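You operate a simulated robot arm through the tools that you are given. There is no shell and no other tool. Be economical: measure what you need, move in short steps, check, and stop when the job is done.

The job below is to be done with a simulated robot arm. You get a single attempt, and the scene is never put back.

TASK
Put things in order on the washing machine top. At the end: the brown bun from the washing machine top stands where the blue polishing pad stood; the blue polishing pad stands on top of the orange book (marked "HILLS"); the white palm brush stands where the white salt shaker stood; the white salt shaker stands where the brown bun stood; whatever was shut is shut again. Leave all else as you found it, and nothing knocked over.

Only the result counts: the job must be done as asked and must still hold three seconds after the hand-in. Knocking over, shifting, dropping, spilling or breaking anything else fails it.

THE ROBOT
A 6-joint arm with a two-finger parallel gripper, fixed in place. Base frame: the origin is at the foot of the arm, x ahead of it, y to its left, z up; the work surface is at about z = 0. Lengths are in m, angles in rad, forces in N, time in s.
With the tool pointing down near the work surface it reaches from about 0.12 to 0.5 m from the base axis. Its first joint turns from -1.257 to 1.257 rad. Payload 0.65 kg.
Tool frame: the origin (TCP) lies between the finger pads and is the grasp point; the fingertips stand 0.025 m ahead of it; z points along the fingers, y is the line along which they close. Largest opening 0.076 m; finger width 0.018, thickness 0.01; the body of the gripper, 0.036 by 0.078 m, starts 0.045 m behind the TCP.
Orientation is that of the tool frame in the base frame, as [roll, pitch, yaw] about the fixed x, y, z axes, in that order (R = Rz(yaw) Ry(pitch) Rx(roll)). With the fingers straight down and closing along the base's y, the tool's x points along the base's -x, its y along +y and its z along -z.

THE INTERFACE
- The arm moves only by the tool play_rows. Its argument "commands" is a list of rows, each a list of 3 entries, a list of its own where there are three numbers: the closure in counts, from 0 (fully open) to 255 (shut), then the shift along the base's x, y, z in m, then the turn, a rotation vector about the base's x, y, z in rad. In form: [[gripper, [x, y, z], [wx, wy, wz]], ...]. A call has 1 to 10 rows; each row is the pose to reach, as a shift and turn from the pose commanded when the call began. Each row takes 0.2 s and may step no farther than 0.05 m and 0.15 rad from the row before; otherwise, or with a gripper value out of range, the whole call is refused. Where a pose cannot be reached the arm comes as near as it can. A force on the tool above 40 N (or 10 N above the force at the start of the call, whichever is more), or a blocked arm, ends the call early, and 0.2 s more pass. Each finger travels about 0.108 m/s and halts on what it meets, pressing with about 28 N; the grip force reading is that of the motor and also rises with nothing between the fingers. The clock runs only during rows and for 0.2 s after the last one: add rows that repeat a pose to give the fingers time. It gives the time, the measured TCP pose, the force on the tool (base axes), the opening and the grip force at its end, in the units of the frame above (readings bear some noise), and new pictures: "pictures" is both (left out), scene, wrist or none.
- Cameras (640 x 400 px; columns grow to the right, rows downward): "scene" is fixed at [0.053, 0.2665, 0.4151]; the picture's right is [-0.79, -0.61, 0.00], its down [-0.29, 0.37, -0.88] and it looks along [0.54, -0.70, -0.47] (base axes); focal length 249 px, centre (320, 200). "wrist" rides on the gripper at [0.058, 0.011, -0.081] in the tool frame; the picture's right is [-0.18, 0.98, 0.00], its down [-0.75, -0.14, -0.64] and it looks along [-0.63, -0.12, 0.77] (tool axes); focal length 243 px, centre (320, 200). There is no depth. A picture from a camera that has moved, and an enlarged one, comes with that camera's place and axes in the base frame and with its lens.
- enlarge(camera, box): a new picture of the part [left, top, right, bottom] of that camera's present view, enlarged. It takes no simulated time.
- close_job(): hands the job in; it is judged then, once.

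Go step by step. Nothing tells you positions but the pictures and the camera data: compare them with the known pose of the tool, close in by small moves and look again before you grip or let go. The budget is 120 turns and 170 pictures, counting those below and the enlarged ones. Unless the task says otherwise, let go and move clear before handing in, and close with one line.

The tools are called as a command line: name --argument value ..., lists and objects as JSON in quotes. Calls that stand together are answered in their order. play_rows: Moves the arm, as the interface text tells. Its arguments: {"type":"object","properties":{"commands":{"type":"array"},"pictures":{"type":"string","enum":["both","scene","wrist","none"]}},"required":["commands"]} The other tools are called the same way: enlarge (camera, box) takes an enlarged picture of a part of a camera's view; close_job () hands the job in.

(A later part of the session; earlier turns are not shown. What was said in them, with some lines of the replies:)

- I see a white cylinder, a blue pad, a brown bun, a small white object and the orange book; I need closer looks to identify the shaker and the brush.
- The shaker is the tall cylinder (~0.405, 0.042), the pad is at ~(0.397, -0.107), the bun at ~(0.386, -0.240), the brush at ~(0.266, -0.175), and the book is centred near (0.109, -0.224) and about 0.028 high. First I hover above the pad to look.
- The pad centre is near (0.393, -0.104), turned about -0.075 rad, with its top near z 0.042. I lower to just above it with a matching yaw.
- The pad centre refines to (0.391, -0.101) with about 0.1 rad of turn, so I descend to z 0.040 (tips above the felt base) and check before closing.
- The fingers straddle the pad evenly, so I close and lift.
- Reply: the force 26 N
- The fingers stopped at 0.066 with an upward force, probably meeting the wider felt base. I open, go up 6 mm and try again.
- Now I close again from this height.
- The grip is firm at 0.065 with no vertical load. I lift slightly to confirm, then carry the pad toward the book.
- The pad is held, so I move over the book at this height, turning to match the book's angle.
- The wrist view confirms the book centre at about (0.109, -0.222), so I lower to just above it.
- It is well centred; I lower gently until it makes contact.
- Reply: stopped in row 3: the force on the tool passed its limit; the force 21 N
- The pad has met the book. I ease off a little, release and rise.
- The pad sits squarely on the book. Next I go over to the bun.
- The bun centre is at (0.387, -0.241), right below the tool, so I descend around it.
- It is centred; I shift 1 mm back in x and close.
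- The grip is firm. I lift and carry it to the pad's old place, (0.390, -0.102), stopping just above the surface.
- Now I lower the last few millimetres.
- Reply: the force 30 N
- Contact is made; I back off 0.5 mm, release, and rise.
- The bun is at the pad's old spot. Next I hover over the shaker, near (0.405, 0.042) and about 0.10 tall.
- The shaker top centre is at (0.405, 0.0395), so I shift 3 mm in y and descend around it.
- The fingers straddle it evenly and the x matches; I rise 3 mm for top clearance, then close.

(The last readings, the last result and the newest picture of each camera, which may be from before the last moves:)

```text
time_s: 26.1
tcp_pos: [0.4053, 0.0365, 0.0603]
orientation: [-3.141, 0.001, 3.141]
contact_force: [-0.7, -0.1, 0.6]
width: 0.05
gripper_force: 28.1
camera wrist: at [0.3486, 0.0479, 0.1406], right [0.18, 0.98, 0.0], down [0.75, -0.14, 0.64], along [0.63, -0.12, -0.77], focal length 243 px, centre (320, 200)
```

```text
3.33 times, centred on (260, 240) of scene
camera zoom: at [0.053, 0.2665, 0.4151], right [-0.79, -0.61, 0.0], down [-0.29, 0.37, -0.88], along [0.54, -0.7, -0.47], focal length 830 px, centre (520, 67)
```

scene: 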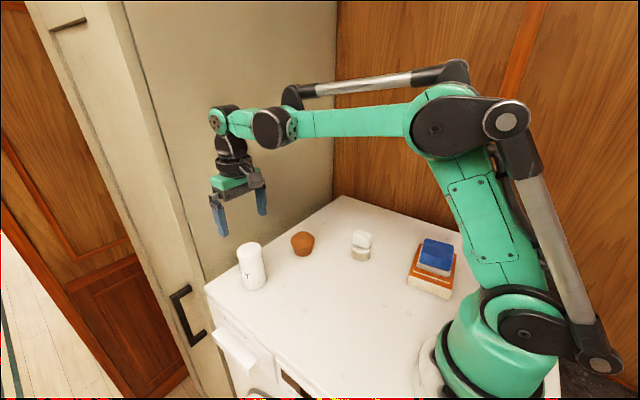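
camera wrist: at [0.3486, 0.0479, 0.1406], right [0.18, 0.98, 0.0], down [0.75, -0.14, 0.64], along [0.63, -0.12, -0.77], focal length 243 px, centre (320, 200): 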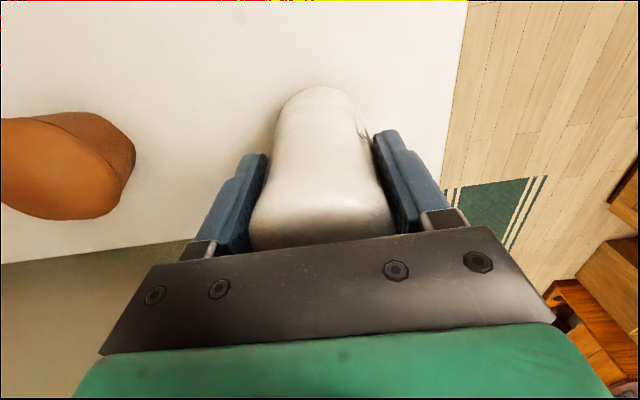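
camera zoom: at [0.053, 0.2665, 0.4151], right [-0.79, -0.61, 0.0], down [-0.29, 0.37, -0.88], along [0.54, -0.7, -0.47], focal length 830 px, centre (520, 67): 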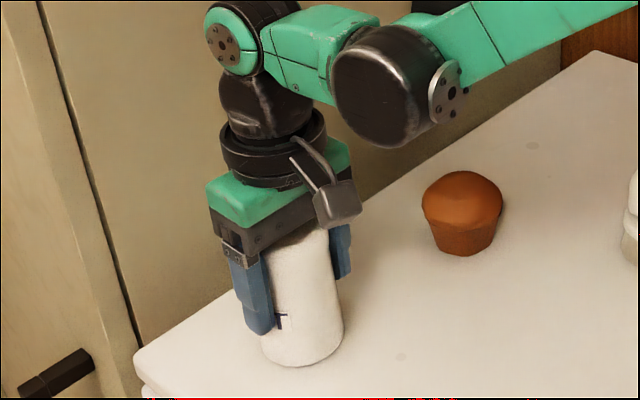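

The grip is good at 0.050. I lift it high and carry it over the bun to the bun's old place, (0.387, -0.2415).

play_rows --commands '[[255, [0, 0, 0.03], [0, 0, 0]], [255, [0, 0, 0.07], [0, 0, 0]], [255, [0, 0, 0.1], [0, 0, 0]], [255, [-0.003, -0.04, 0.1], [0, 0, 0]], [255, [-0.006, -0.08, 0.1], [0, 0, 0]], [255, [-0.009, -0.125, 0.1], [0, 0, 0]], [255, [-0.012, -0.17, 0.1], [0, 0, 0]], [255, [-0.015, -0.215, 0.1], [0, 0, 0]], [255, [-0.019, -0.255, 0.1], [0, 0, 0]], [255, [-0.019, -0.28, 0.1], [0, 0, 0]]]'

```text
time_s: 28.3
tcp_pos: [0.3846, -0.2411, 0.1626]
orientation: [-3.141, 0.0, -3.14]
contact_force: [-0.9, 0.5, -1.7]
width: 0.0495
gripper_force: 27.9
camera wrist: at [0.3284, -0.2318, 0.2425], right [0.18, 0.98, 0.0], down [0.75, -0.14, 0.64], along [0.63, -0.12, -0.77], focal length 243 px, centre (320, 200)
```

scene: 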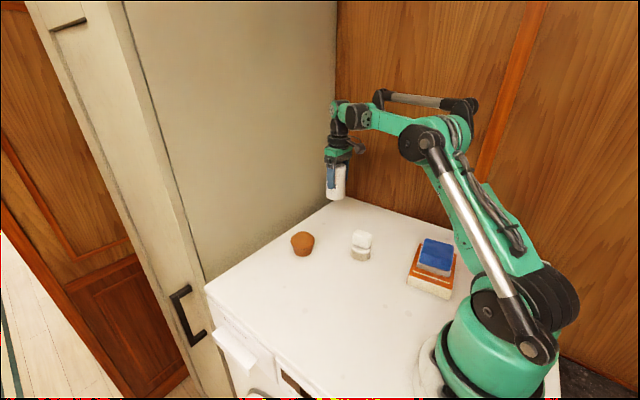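
wrist: 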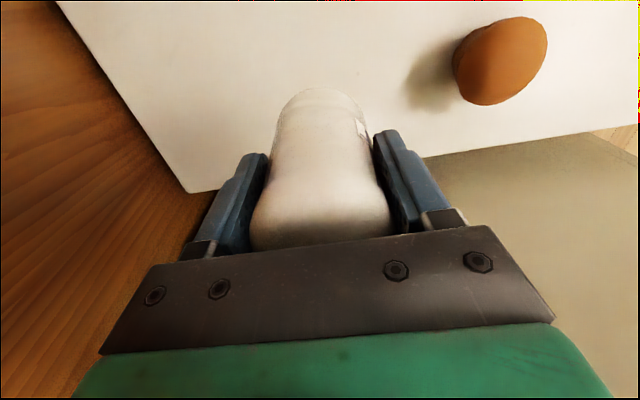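

I descend toward the surface, adding 1 mm in x.

play_rows --commands '[[255, [0.001, 0, -0.04], [0, 0, 0]], [255, [0.001, 0, -0.075], [0, 0, 0]], [255, [0.001, 0, -0.094], [0, 0, 0]], [255, [0.001, 0, -0.098], [0, 0, 0]], [255, [0.001, 0, -0.1], [0, 0, 0]], [255, [0.001, 0, -0.1], [0, 0, 0]]]' --pictures "none"

enlarge --camera "scene" --box '[280, 160, 400, 260]'

```text
time_s: 29.7
tcp_pos: [0.3873, -0.241, 0.061]
orientation: [-3.14, 0.0, 3.141]
contact_force: [-0.3, -0.7, -1.8]
width: 0.0498
gripper_force: 28.7
```

```text
4.00 times, centred on (340, 210) of scene
camera zoom: at [0.053, 0.2665, 0.4151], right [-0.79, -0.61, 0.0], down [-0.29, 0.37, -0.88], along [0.54, -0.7, -0.47], focal length 996 px, centre (240, 160)
```

zoom: 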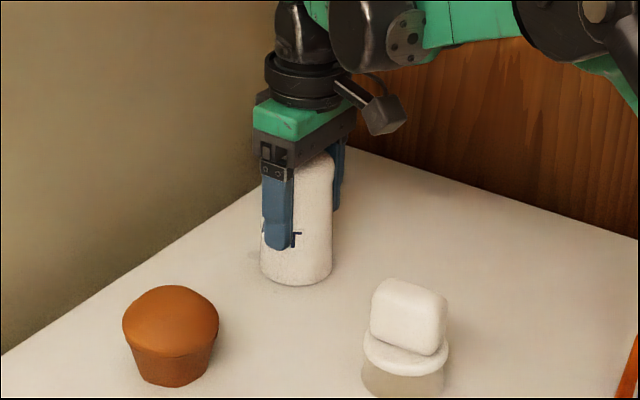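

It is almost touching, so I lower by fractions of a millimetre.

play_rows --commands '[[255, [0, 0, -0.0005], [0, 0, 0]], [255, [0, 0, -0.001], [0, 0, 0]], [255, [0, 0, -0.001], [0, 0, 0]]]' --pictures "none"

```text
time_s: 30.5
tcp_pos: [0.3881, -0.241, 0.0606]
orientation: [3.14, 0.001, -3.141]
contact_force: [0.3, 3.2, 14.1]
width: 0.05
gripper_force: 27.9
```

Contact is made. I release, then rise clear of the shaker.

play_rows --commands '[[200, [0, 0, 0.0003], [0, 0, 0]], [100, [0, 0, 0.0003], [0, 0, 0]], [0, [0, 0, 0.0003], [0, 0, 0]], [0, [0, 0, 0.0003], [0, 0, 0]], [0, [0, 0, 0.03], [0, 0, 0]], [0, [0, 0, 0.07], [0, 0, 0]], [0, [0, 0, 0.11], [0, 0, 0]], [0, [0, 0, 0.11], [0, 0, 0]]]'

enlarge --camera "scene" --box '[280, 160, 400, 280]'

```text
time_s: 32.3
tcp_pos: [0.3888, -0.2417, 0.1694]
orientation: [-3.141, 0.0, 3.141]
contact_force: [-0.5, -0.2, 0.2]
width: 0.076
gripper_force: 0.0
camera wrist: at [0.3313, -0.2309, 0.2512], right [0.18, 0.98, 0.0], down [0.75, -0.14, 0.64], along [0.63, -0.12, -0.77], focal length 243 px, centre (320, 200)
```

scene: 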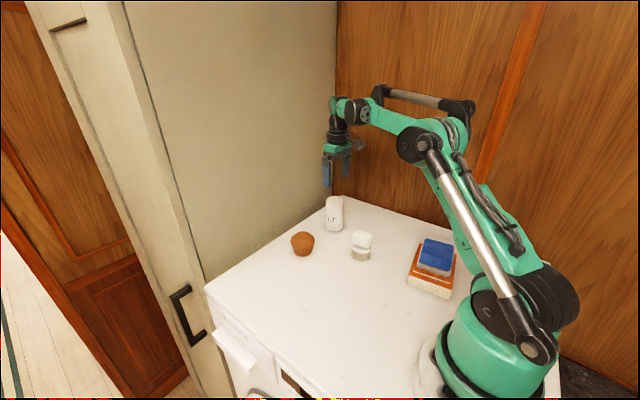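
wrist: 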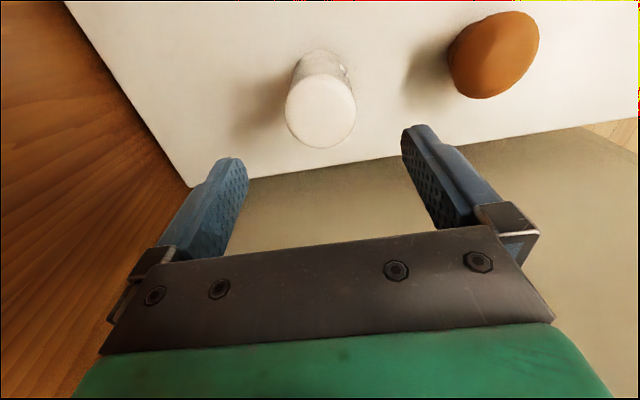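

```text
3.33 times, centred on (340, 220) of scene
camera zoom: at [0.053, 0.2665, 0.4151], right [-0.79, -0.61, 0.0], down [-0.29, 0.37, -0.88], along [0.54, -0.7, -0.47], focal length 830 px, centre (253, 133)
```

zoom: 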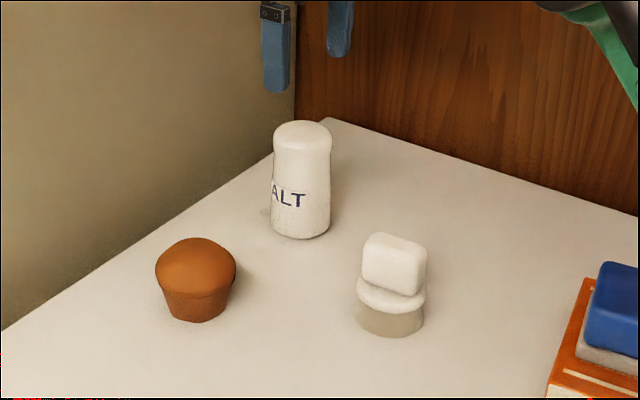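

The shaker stands at the bun's old place. Next I hover over the brush.

play_rows --commands '[[0, [-0.04, 0.022, 0], [0, 0, 0]], [0, [-0.08, 0.044, 0], [0, 0, 0]], [0, [-0.122, 0.066, -0.01], [0, 0, 0]], [0, [-0.122, 0.066, -0.02], [0, 0, 0]], [0, [-0.122, 0.066, -0.02], [0, 0, 0]]]' --pictures "wrist"

enlarge --camera "wrist" --box '[220, 20, 420, 145]'

enlarge --camera "scene" --box '[330, 220, 394, 260]'

```text
time_s: 33.5
tcp_pos: [0.2655, -0.1758, 0.1498]
orientation: [-3.141, 0.0, 3.14]
contact_force: [-0.3, -0.5, 1.0]
width: 0.0759
gripper_force: 0.1
camera wrist: at [0.2086, -0.1649, 0.2296], right [0.18, 0.98, 0.0], down [0.75, -0.14, 0.64], along [0.63, -0.12, -0.77], focal length 243 px, centre (320, 200)
```

wrist: 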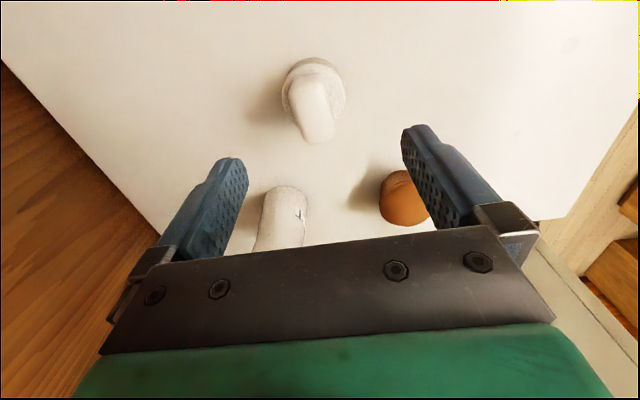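

```text
3.20 times, centred on (320, 82) of wrist
camera zoom: at [0.2086, -0.1649, 0.2296], right [0.18, 0.98, 0.0], down [0.75, -0.14, 0.64], along [0.63, -0.12, -0.77], focal length 776 px, centre (320, 576)
```

zoom: 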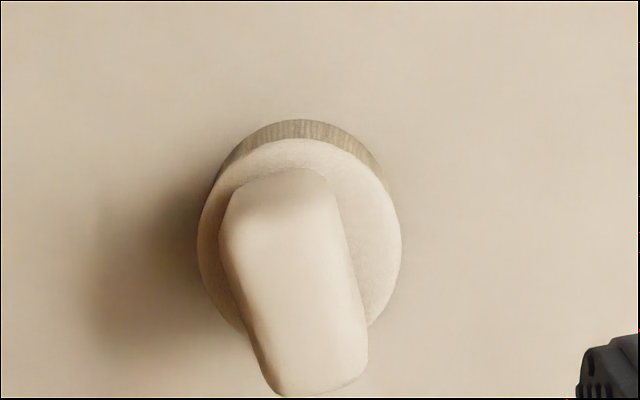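

```text
10.00 times, centred on (362, 240) of scene
camera zoom: at [0.053, 0.2665, 0.4151], right [-0.79, -0.61, 0.0], down [-0.29, 0.37, -0.88], along [0.54, -0.7, -0.47], focal length 2489 px, centre (-100, -200)
```

zoom: 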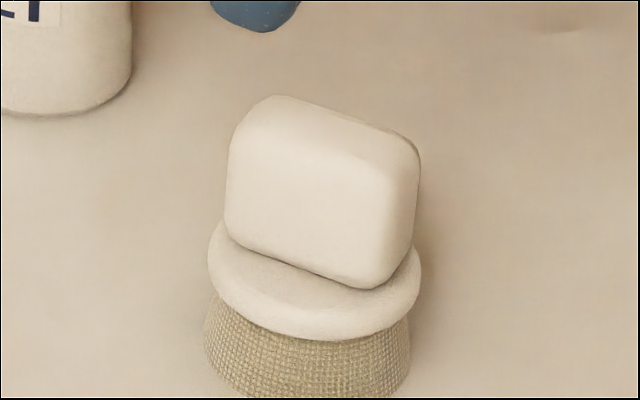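

The handle is about 0.021 thick along y, centred near (0.267, -0.180), with its top near z 0.07. I descend to z 0.067 and check.

play_rows --commands '[[0, [0.001, -0.004, -0.035], [0, 0, 0]], [0, [0.001, -0.004, -0.065], [0, 0, 0]], [0, [0.001, -0.004, -0.083], [0, 0, 0]], [0, [0.001, -0.004, -0.083], [0, 0, 0]]]' --pictures "wrist"

enlarge --camera "scene" --box '[320, 200, 416, 272]'

```text
time_s: 34.5
tcp_pos: [0.2674, -0.1776, 0.0643]
orientation: [-3.14, 0.0, -3.141]
contact_force: [0.9, -0.4, -0.1]
width: 0.0758
gripper_force: 0.0
camera wrist: at [0.2099, -0.1678, 0.1451], right [0.18, 0.98, 0.0], down [0.75, -0.14, 0.64], along [0.63, -0.12, -0.77], focal length 243 px, centre (320, 200)
```

wrist: 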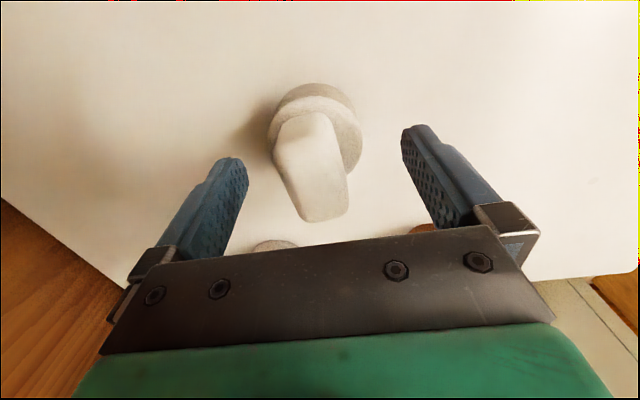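

```text
5.56 times, centred on (368, 236) of scene
camera zoom: at [0.053, 0.2665, 0.4151], right [-0.79, -0.61, 0.0], down [-0.29, 0.37, -0.88], along [0.54, -0.7, -0.47], focal length 1383 px, centre (53, 0)
```

zoom: 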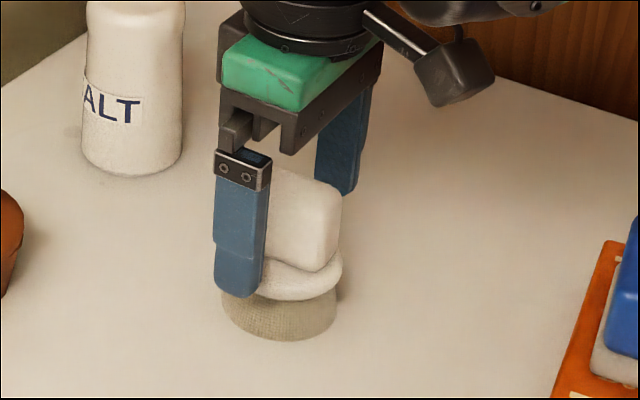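

The handle is about 3 mm toward -y of the tool centre; I shift and close.

play_rows --commands '[[0, [-0.001, -0.003, 0], [0, 0, 0]], [120, [-0.001, -0.003, 0], [0, 0, 0]], [255, [-0.001, -0.003, 0], [0, 0, 0]], [255, [-0.001, -0.003, 0], [0, 0, 0]], [255, [-0.001, -0.003, 0], [0, 0, 0]]]' --pictures "wrist"

enlarge --camera "scene" --box '[320, 200, 416, 272]'

enlarge --camera "wrist" --box '[220, 60, 420, 240]'

```text
time_s: 35.7
tcp_pos: [0.2656, -0.181, 0.065]
orientation: [-3.141, 0.001, -3.141]
contact_force: [0.2, 0.4, -0.7]
width: 0.0254
gripper_force: 27.8
camera wrist: at [0.2087, -0.1715, 0.1456], right [0.18, 0.98, 0.0], down [0.75, -0.14, 0.64], along [0.63, -0.12, -0.77], focal length 243 px, centre (320, 200)
```

wrist: 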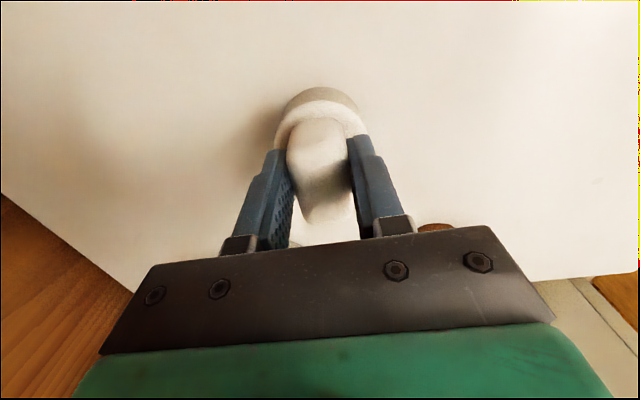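

```text
5.56 times, centred on (368, 236) of scene
camera zoom: at [0.053, 0.2665, 0.4151], right [-0.79, -0.61, 0.0], down [-0.29, 0.37, -0.88], along [0.54, -0.7, -0.47], focal length 1383 px, centre (53, 0)
```

zoom: 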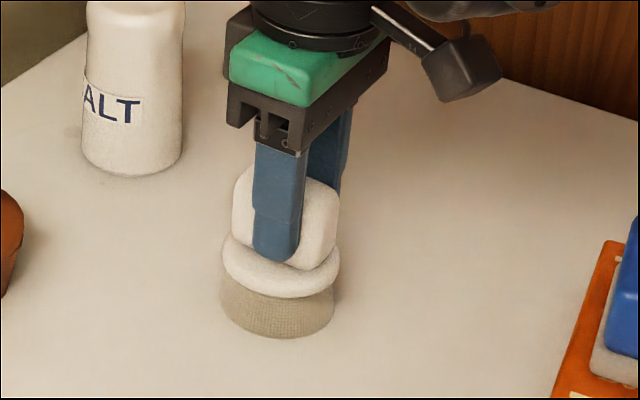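

```text
2.22 times, centred on (320, 150) of wrist
camera zoom: at [0.2087, -0.1715, 0.1456], right [0.18, 0.98, 0.0], down [0.75, -0.14, 0.64], along [0.63, -0.12, -0.77], focal length 539 px, centre (320, 311)
```

zoom: 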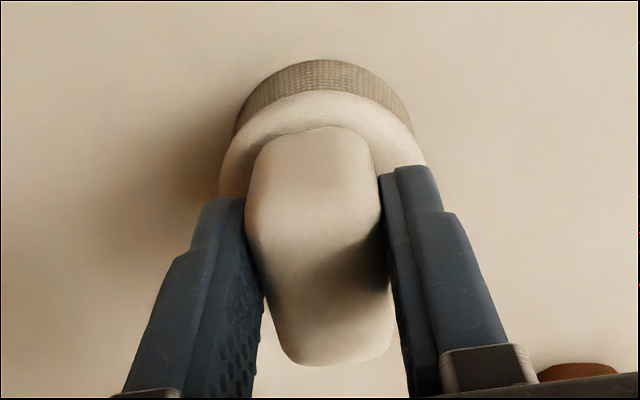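

The brush is gripped at 0.025. I lift and carry it to the shaker's old place, (0.407, 0.0385).

play_rows --commands '[[255, [0, 0, 0.03], [0, 0, 0]], [255, [0, 0, 0.07], [0, 0, 0]], [255, [0.02, 0.03, 0.07], [0, 0, 0]], [255, [0.043, 0.067, 0.07], [0, 0, 0]], [255, [0.067, 0.105, 0.07], [0, 0, 0]], [255, [0.091, 0.143, 0.07], [0, 0, 0]], [255, [0.115, 0.18, 0.07], [0, 0, 0]], [255, [0.135, 0.21, 0.07], [0, 0, 0]], [255, [0.142, 0.2195, 0.04], [0, 0, 0]], [255, [0.142, 0.2195, 0.04], [0, 0, 0]]]'

enlarge --camera "scene" --box '[200, 180, 320, 300]'

```text
time_s: 37.9
tcp_pos: [0.41, 0.0366, 0.1068]
orientation: [3.14, 0.0, 3.141]
contact_force: [0.0, 0.8, 0.2]
width: 0.0251
gripper_force: 27.9
camera wrist: at [0.3523, 0.0475, 0.1868], right [0.18, 0.98, 0.0], down [0.75, -0.14, 0.64], along [0.63, -0.12, -0.77], focal length 243 px, centre (320, 200)
```

scene: 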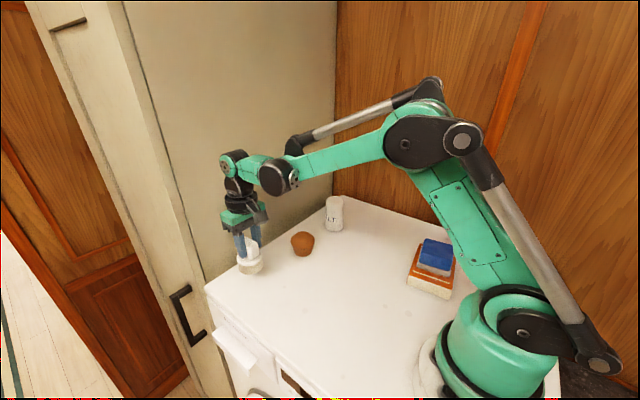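
wrist: 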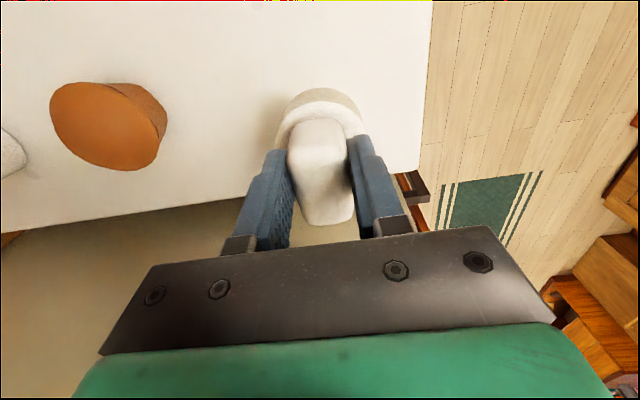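

```text
3.33 times, centred on (260, 240) of scene
camera zoom: at [0.053, 0.2665, 0.4151], right [-0.79, -0.61, 0.0], down [-0.29, 0.37, -0.88], along [0.54, -0.7, -0.47], focal length 830 px, centre (520, 67)
```

zoom: 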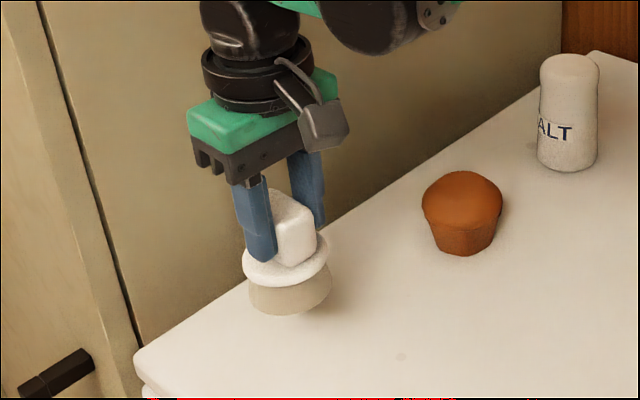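

I lower to just above the surface with a tiny correction.

play_rows --commands '[[255, [-0.001, 0.0005, -0.02], [0, 0, 0]], [255, [-0.001, 0.0005, -0.035], [0, 0, 0]], [255, [-0.001, 0.0005, -0.038], [0, 0, 0]], [255, [-0.001, 0.0005, -0.04], [0, 0, 0]], [255, [-0.001, 0.0005, -0.041], [0, 0, 0]], [255, [-0.001, 0.0005, -0.041], [0, 0, 0]]]' --pictures "none"

enlarge --camera "scene" --box '[200, 180, 320, 300]'

```text
time_s: 39.3
tcp_pos: [0.4072, 0.0375, 0.0663]
orientation: [3.14, 0.0, 3.141]
contact_force: [0.8, 0.5, -1.0]
width: 0.0253
gripper_force: 28.5
```

```text
3.33 times, centred on (260, 240) of scene
camera zoom: at [0.053, 0.2665, 0.4151], right [-0.79, -0.61, 0.0], down [-0.29, 0.37, -0.88], along [0.54, -0.7, -0.47], focal length 830 px, centre (520, 67)
```

zoom: 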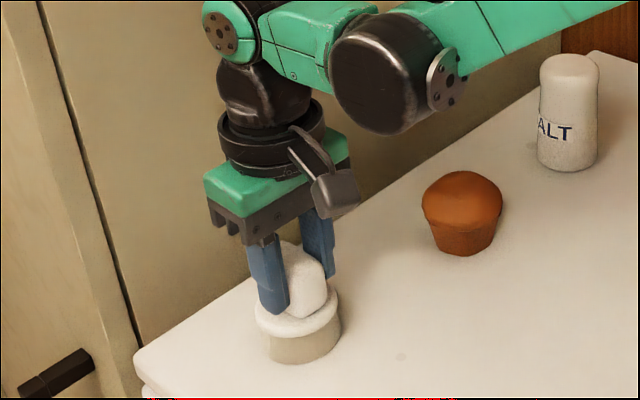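

It matches the shaker's former footprint; I lower the last millimetre.

play_rows --commands '[[255, [0, 0.001, -0.0007], [0, 0, 0]], [255, [0, 0.001, -0.0013], [0, 0, 0]], [255, [0, 0.001, -0.0013], [0, 0, 0]]]' --pictures "none"

```text
time_s: 40.1
tcp_pos: [0.407, 0.0376, 0.064]
orientation: [-3.14, 0.0, -3.141]
contact_force: [1.6, 0.8, 26.2]
width: 0.0252
gripper_force: 28.2
```

Contact is made. I release and retreat upward.

play_rows --commands '[[220, [0, 0, 0.0007], [0, 0, 0]], [120, [0, 0, 0.0007], [0, 0, 0]], [0, [0, 0, 0.0007], [0, 0, 0]], [0, [0, 0, 0.0007], [0, 0, 0]], [0, [0, 0, 0.03], [0, 0, 0]], [0, [0, 0, 0.07], [0, 0, 0]], [0, [-0.03, 0, 0.1], [0, 0, 0]], [0, [-0.07, 0, 0.12], [0, 0, 0]], [0, [-0.1, 0, 0.13], [0, 0, 0]], [0, [-0.1, 0, 0.13], [0, 0, 0]]]'

enlarge --camera "scene" --box '[200, 180, 360, 300]'

enlarge --camera "scene" --box '[320, 180, 480, 300]'

```text
time_s: 42.3
tcp_pos: [0.3077, 0.039, 0.1933]
orientation: [3.14, -0.001, 3.141]
contact_force: [0.5, -0.2, -0.1]
width: 0.0758
gripper_force: 0.1
camera wrist: at [0.2491, 0.0496, 0.2751], right [0.18, 0.98, 0.0], down [0.75, -0.14, 0.64], along [0.63, -0.12, -0.77], focal length 243 px, centre (320, 200)
```

scene: 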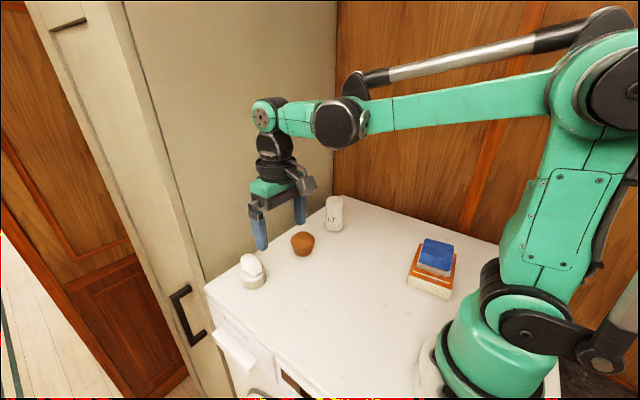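
wrist: 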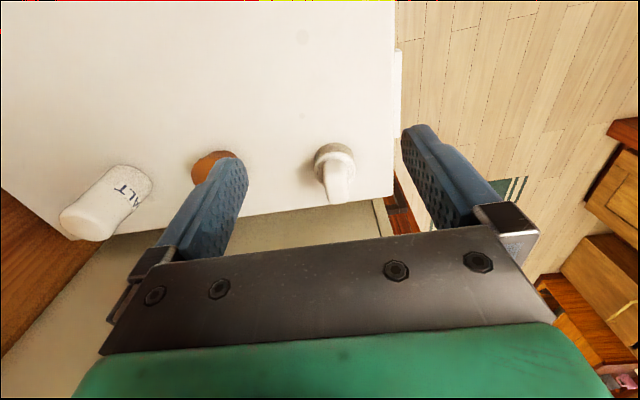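

```text
3.33 times, centred on (280, 240) of scene
camera zoom: at [0.053, 0.2665, 0.4151], right [-0.79, -0.61, 0.0], down [-0.29, 0.37, -0.88], along [0.54, -0.7, -0.47], focal length 830 px, centre (453, 67)
```

zoom: 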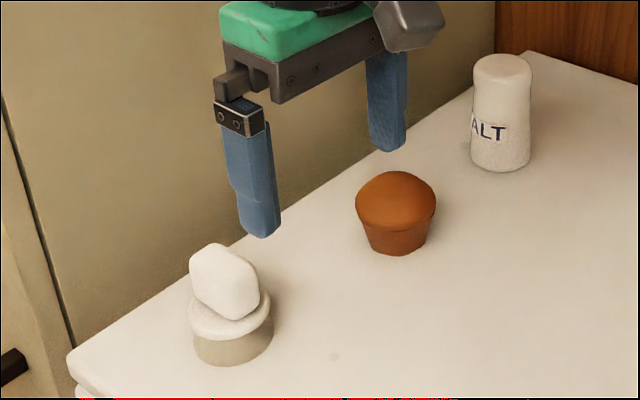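

```text
3.33 times, centred on (400, 240) of scene
camera zoom: at [0.053, 0.2665, 0.4151], right [-0.79, -0.61, 0.0], down [-0.29, 0.37, -0.88], along [0.54, -0.7, -0.47], focal length 830 px, centre (53, 67)
```

zoom: 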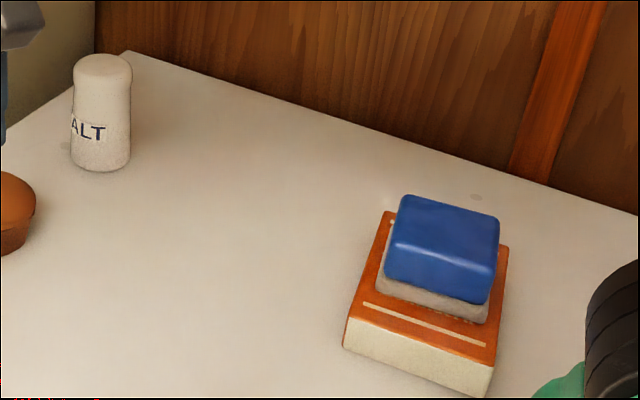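

All four objects are upright in their places, the book has not moved and the arm is clear, so I hand in.

close_job

```text
The job is handed in.
```

The job is handed in: the pad is on the "HILLS" book, the bun is at the pad's old place, the shaker at the bun's and the brush at the shaker's, all upright with the arm clear.
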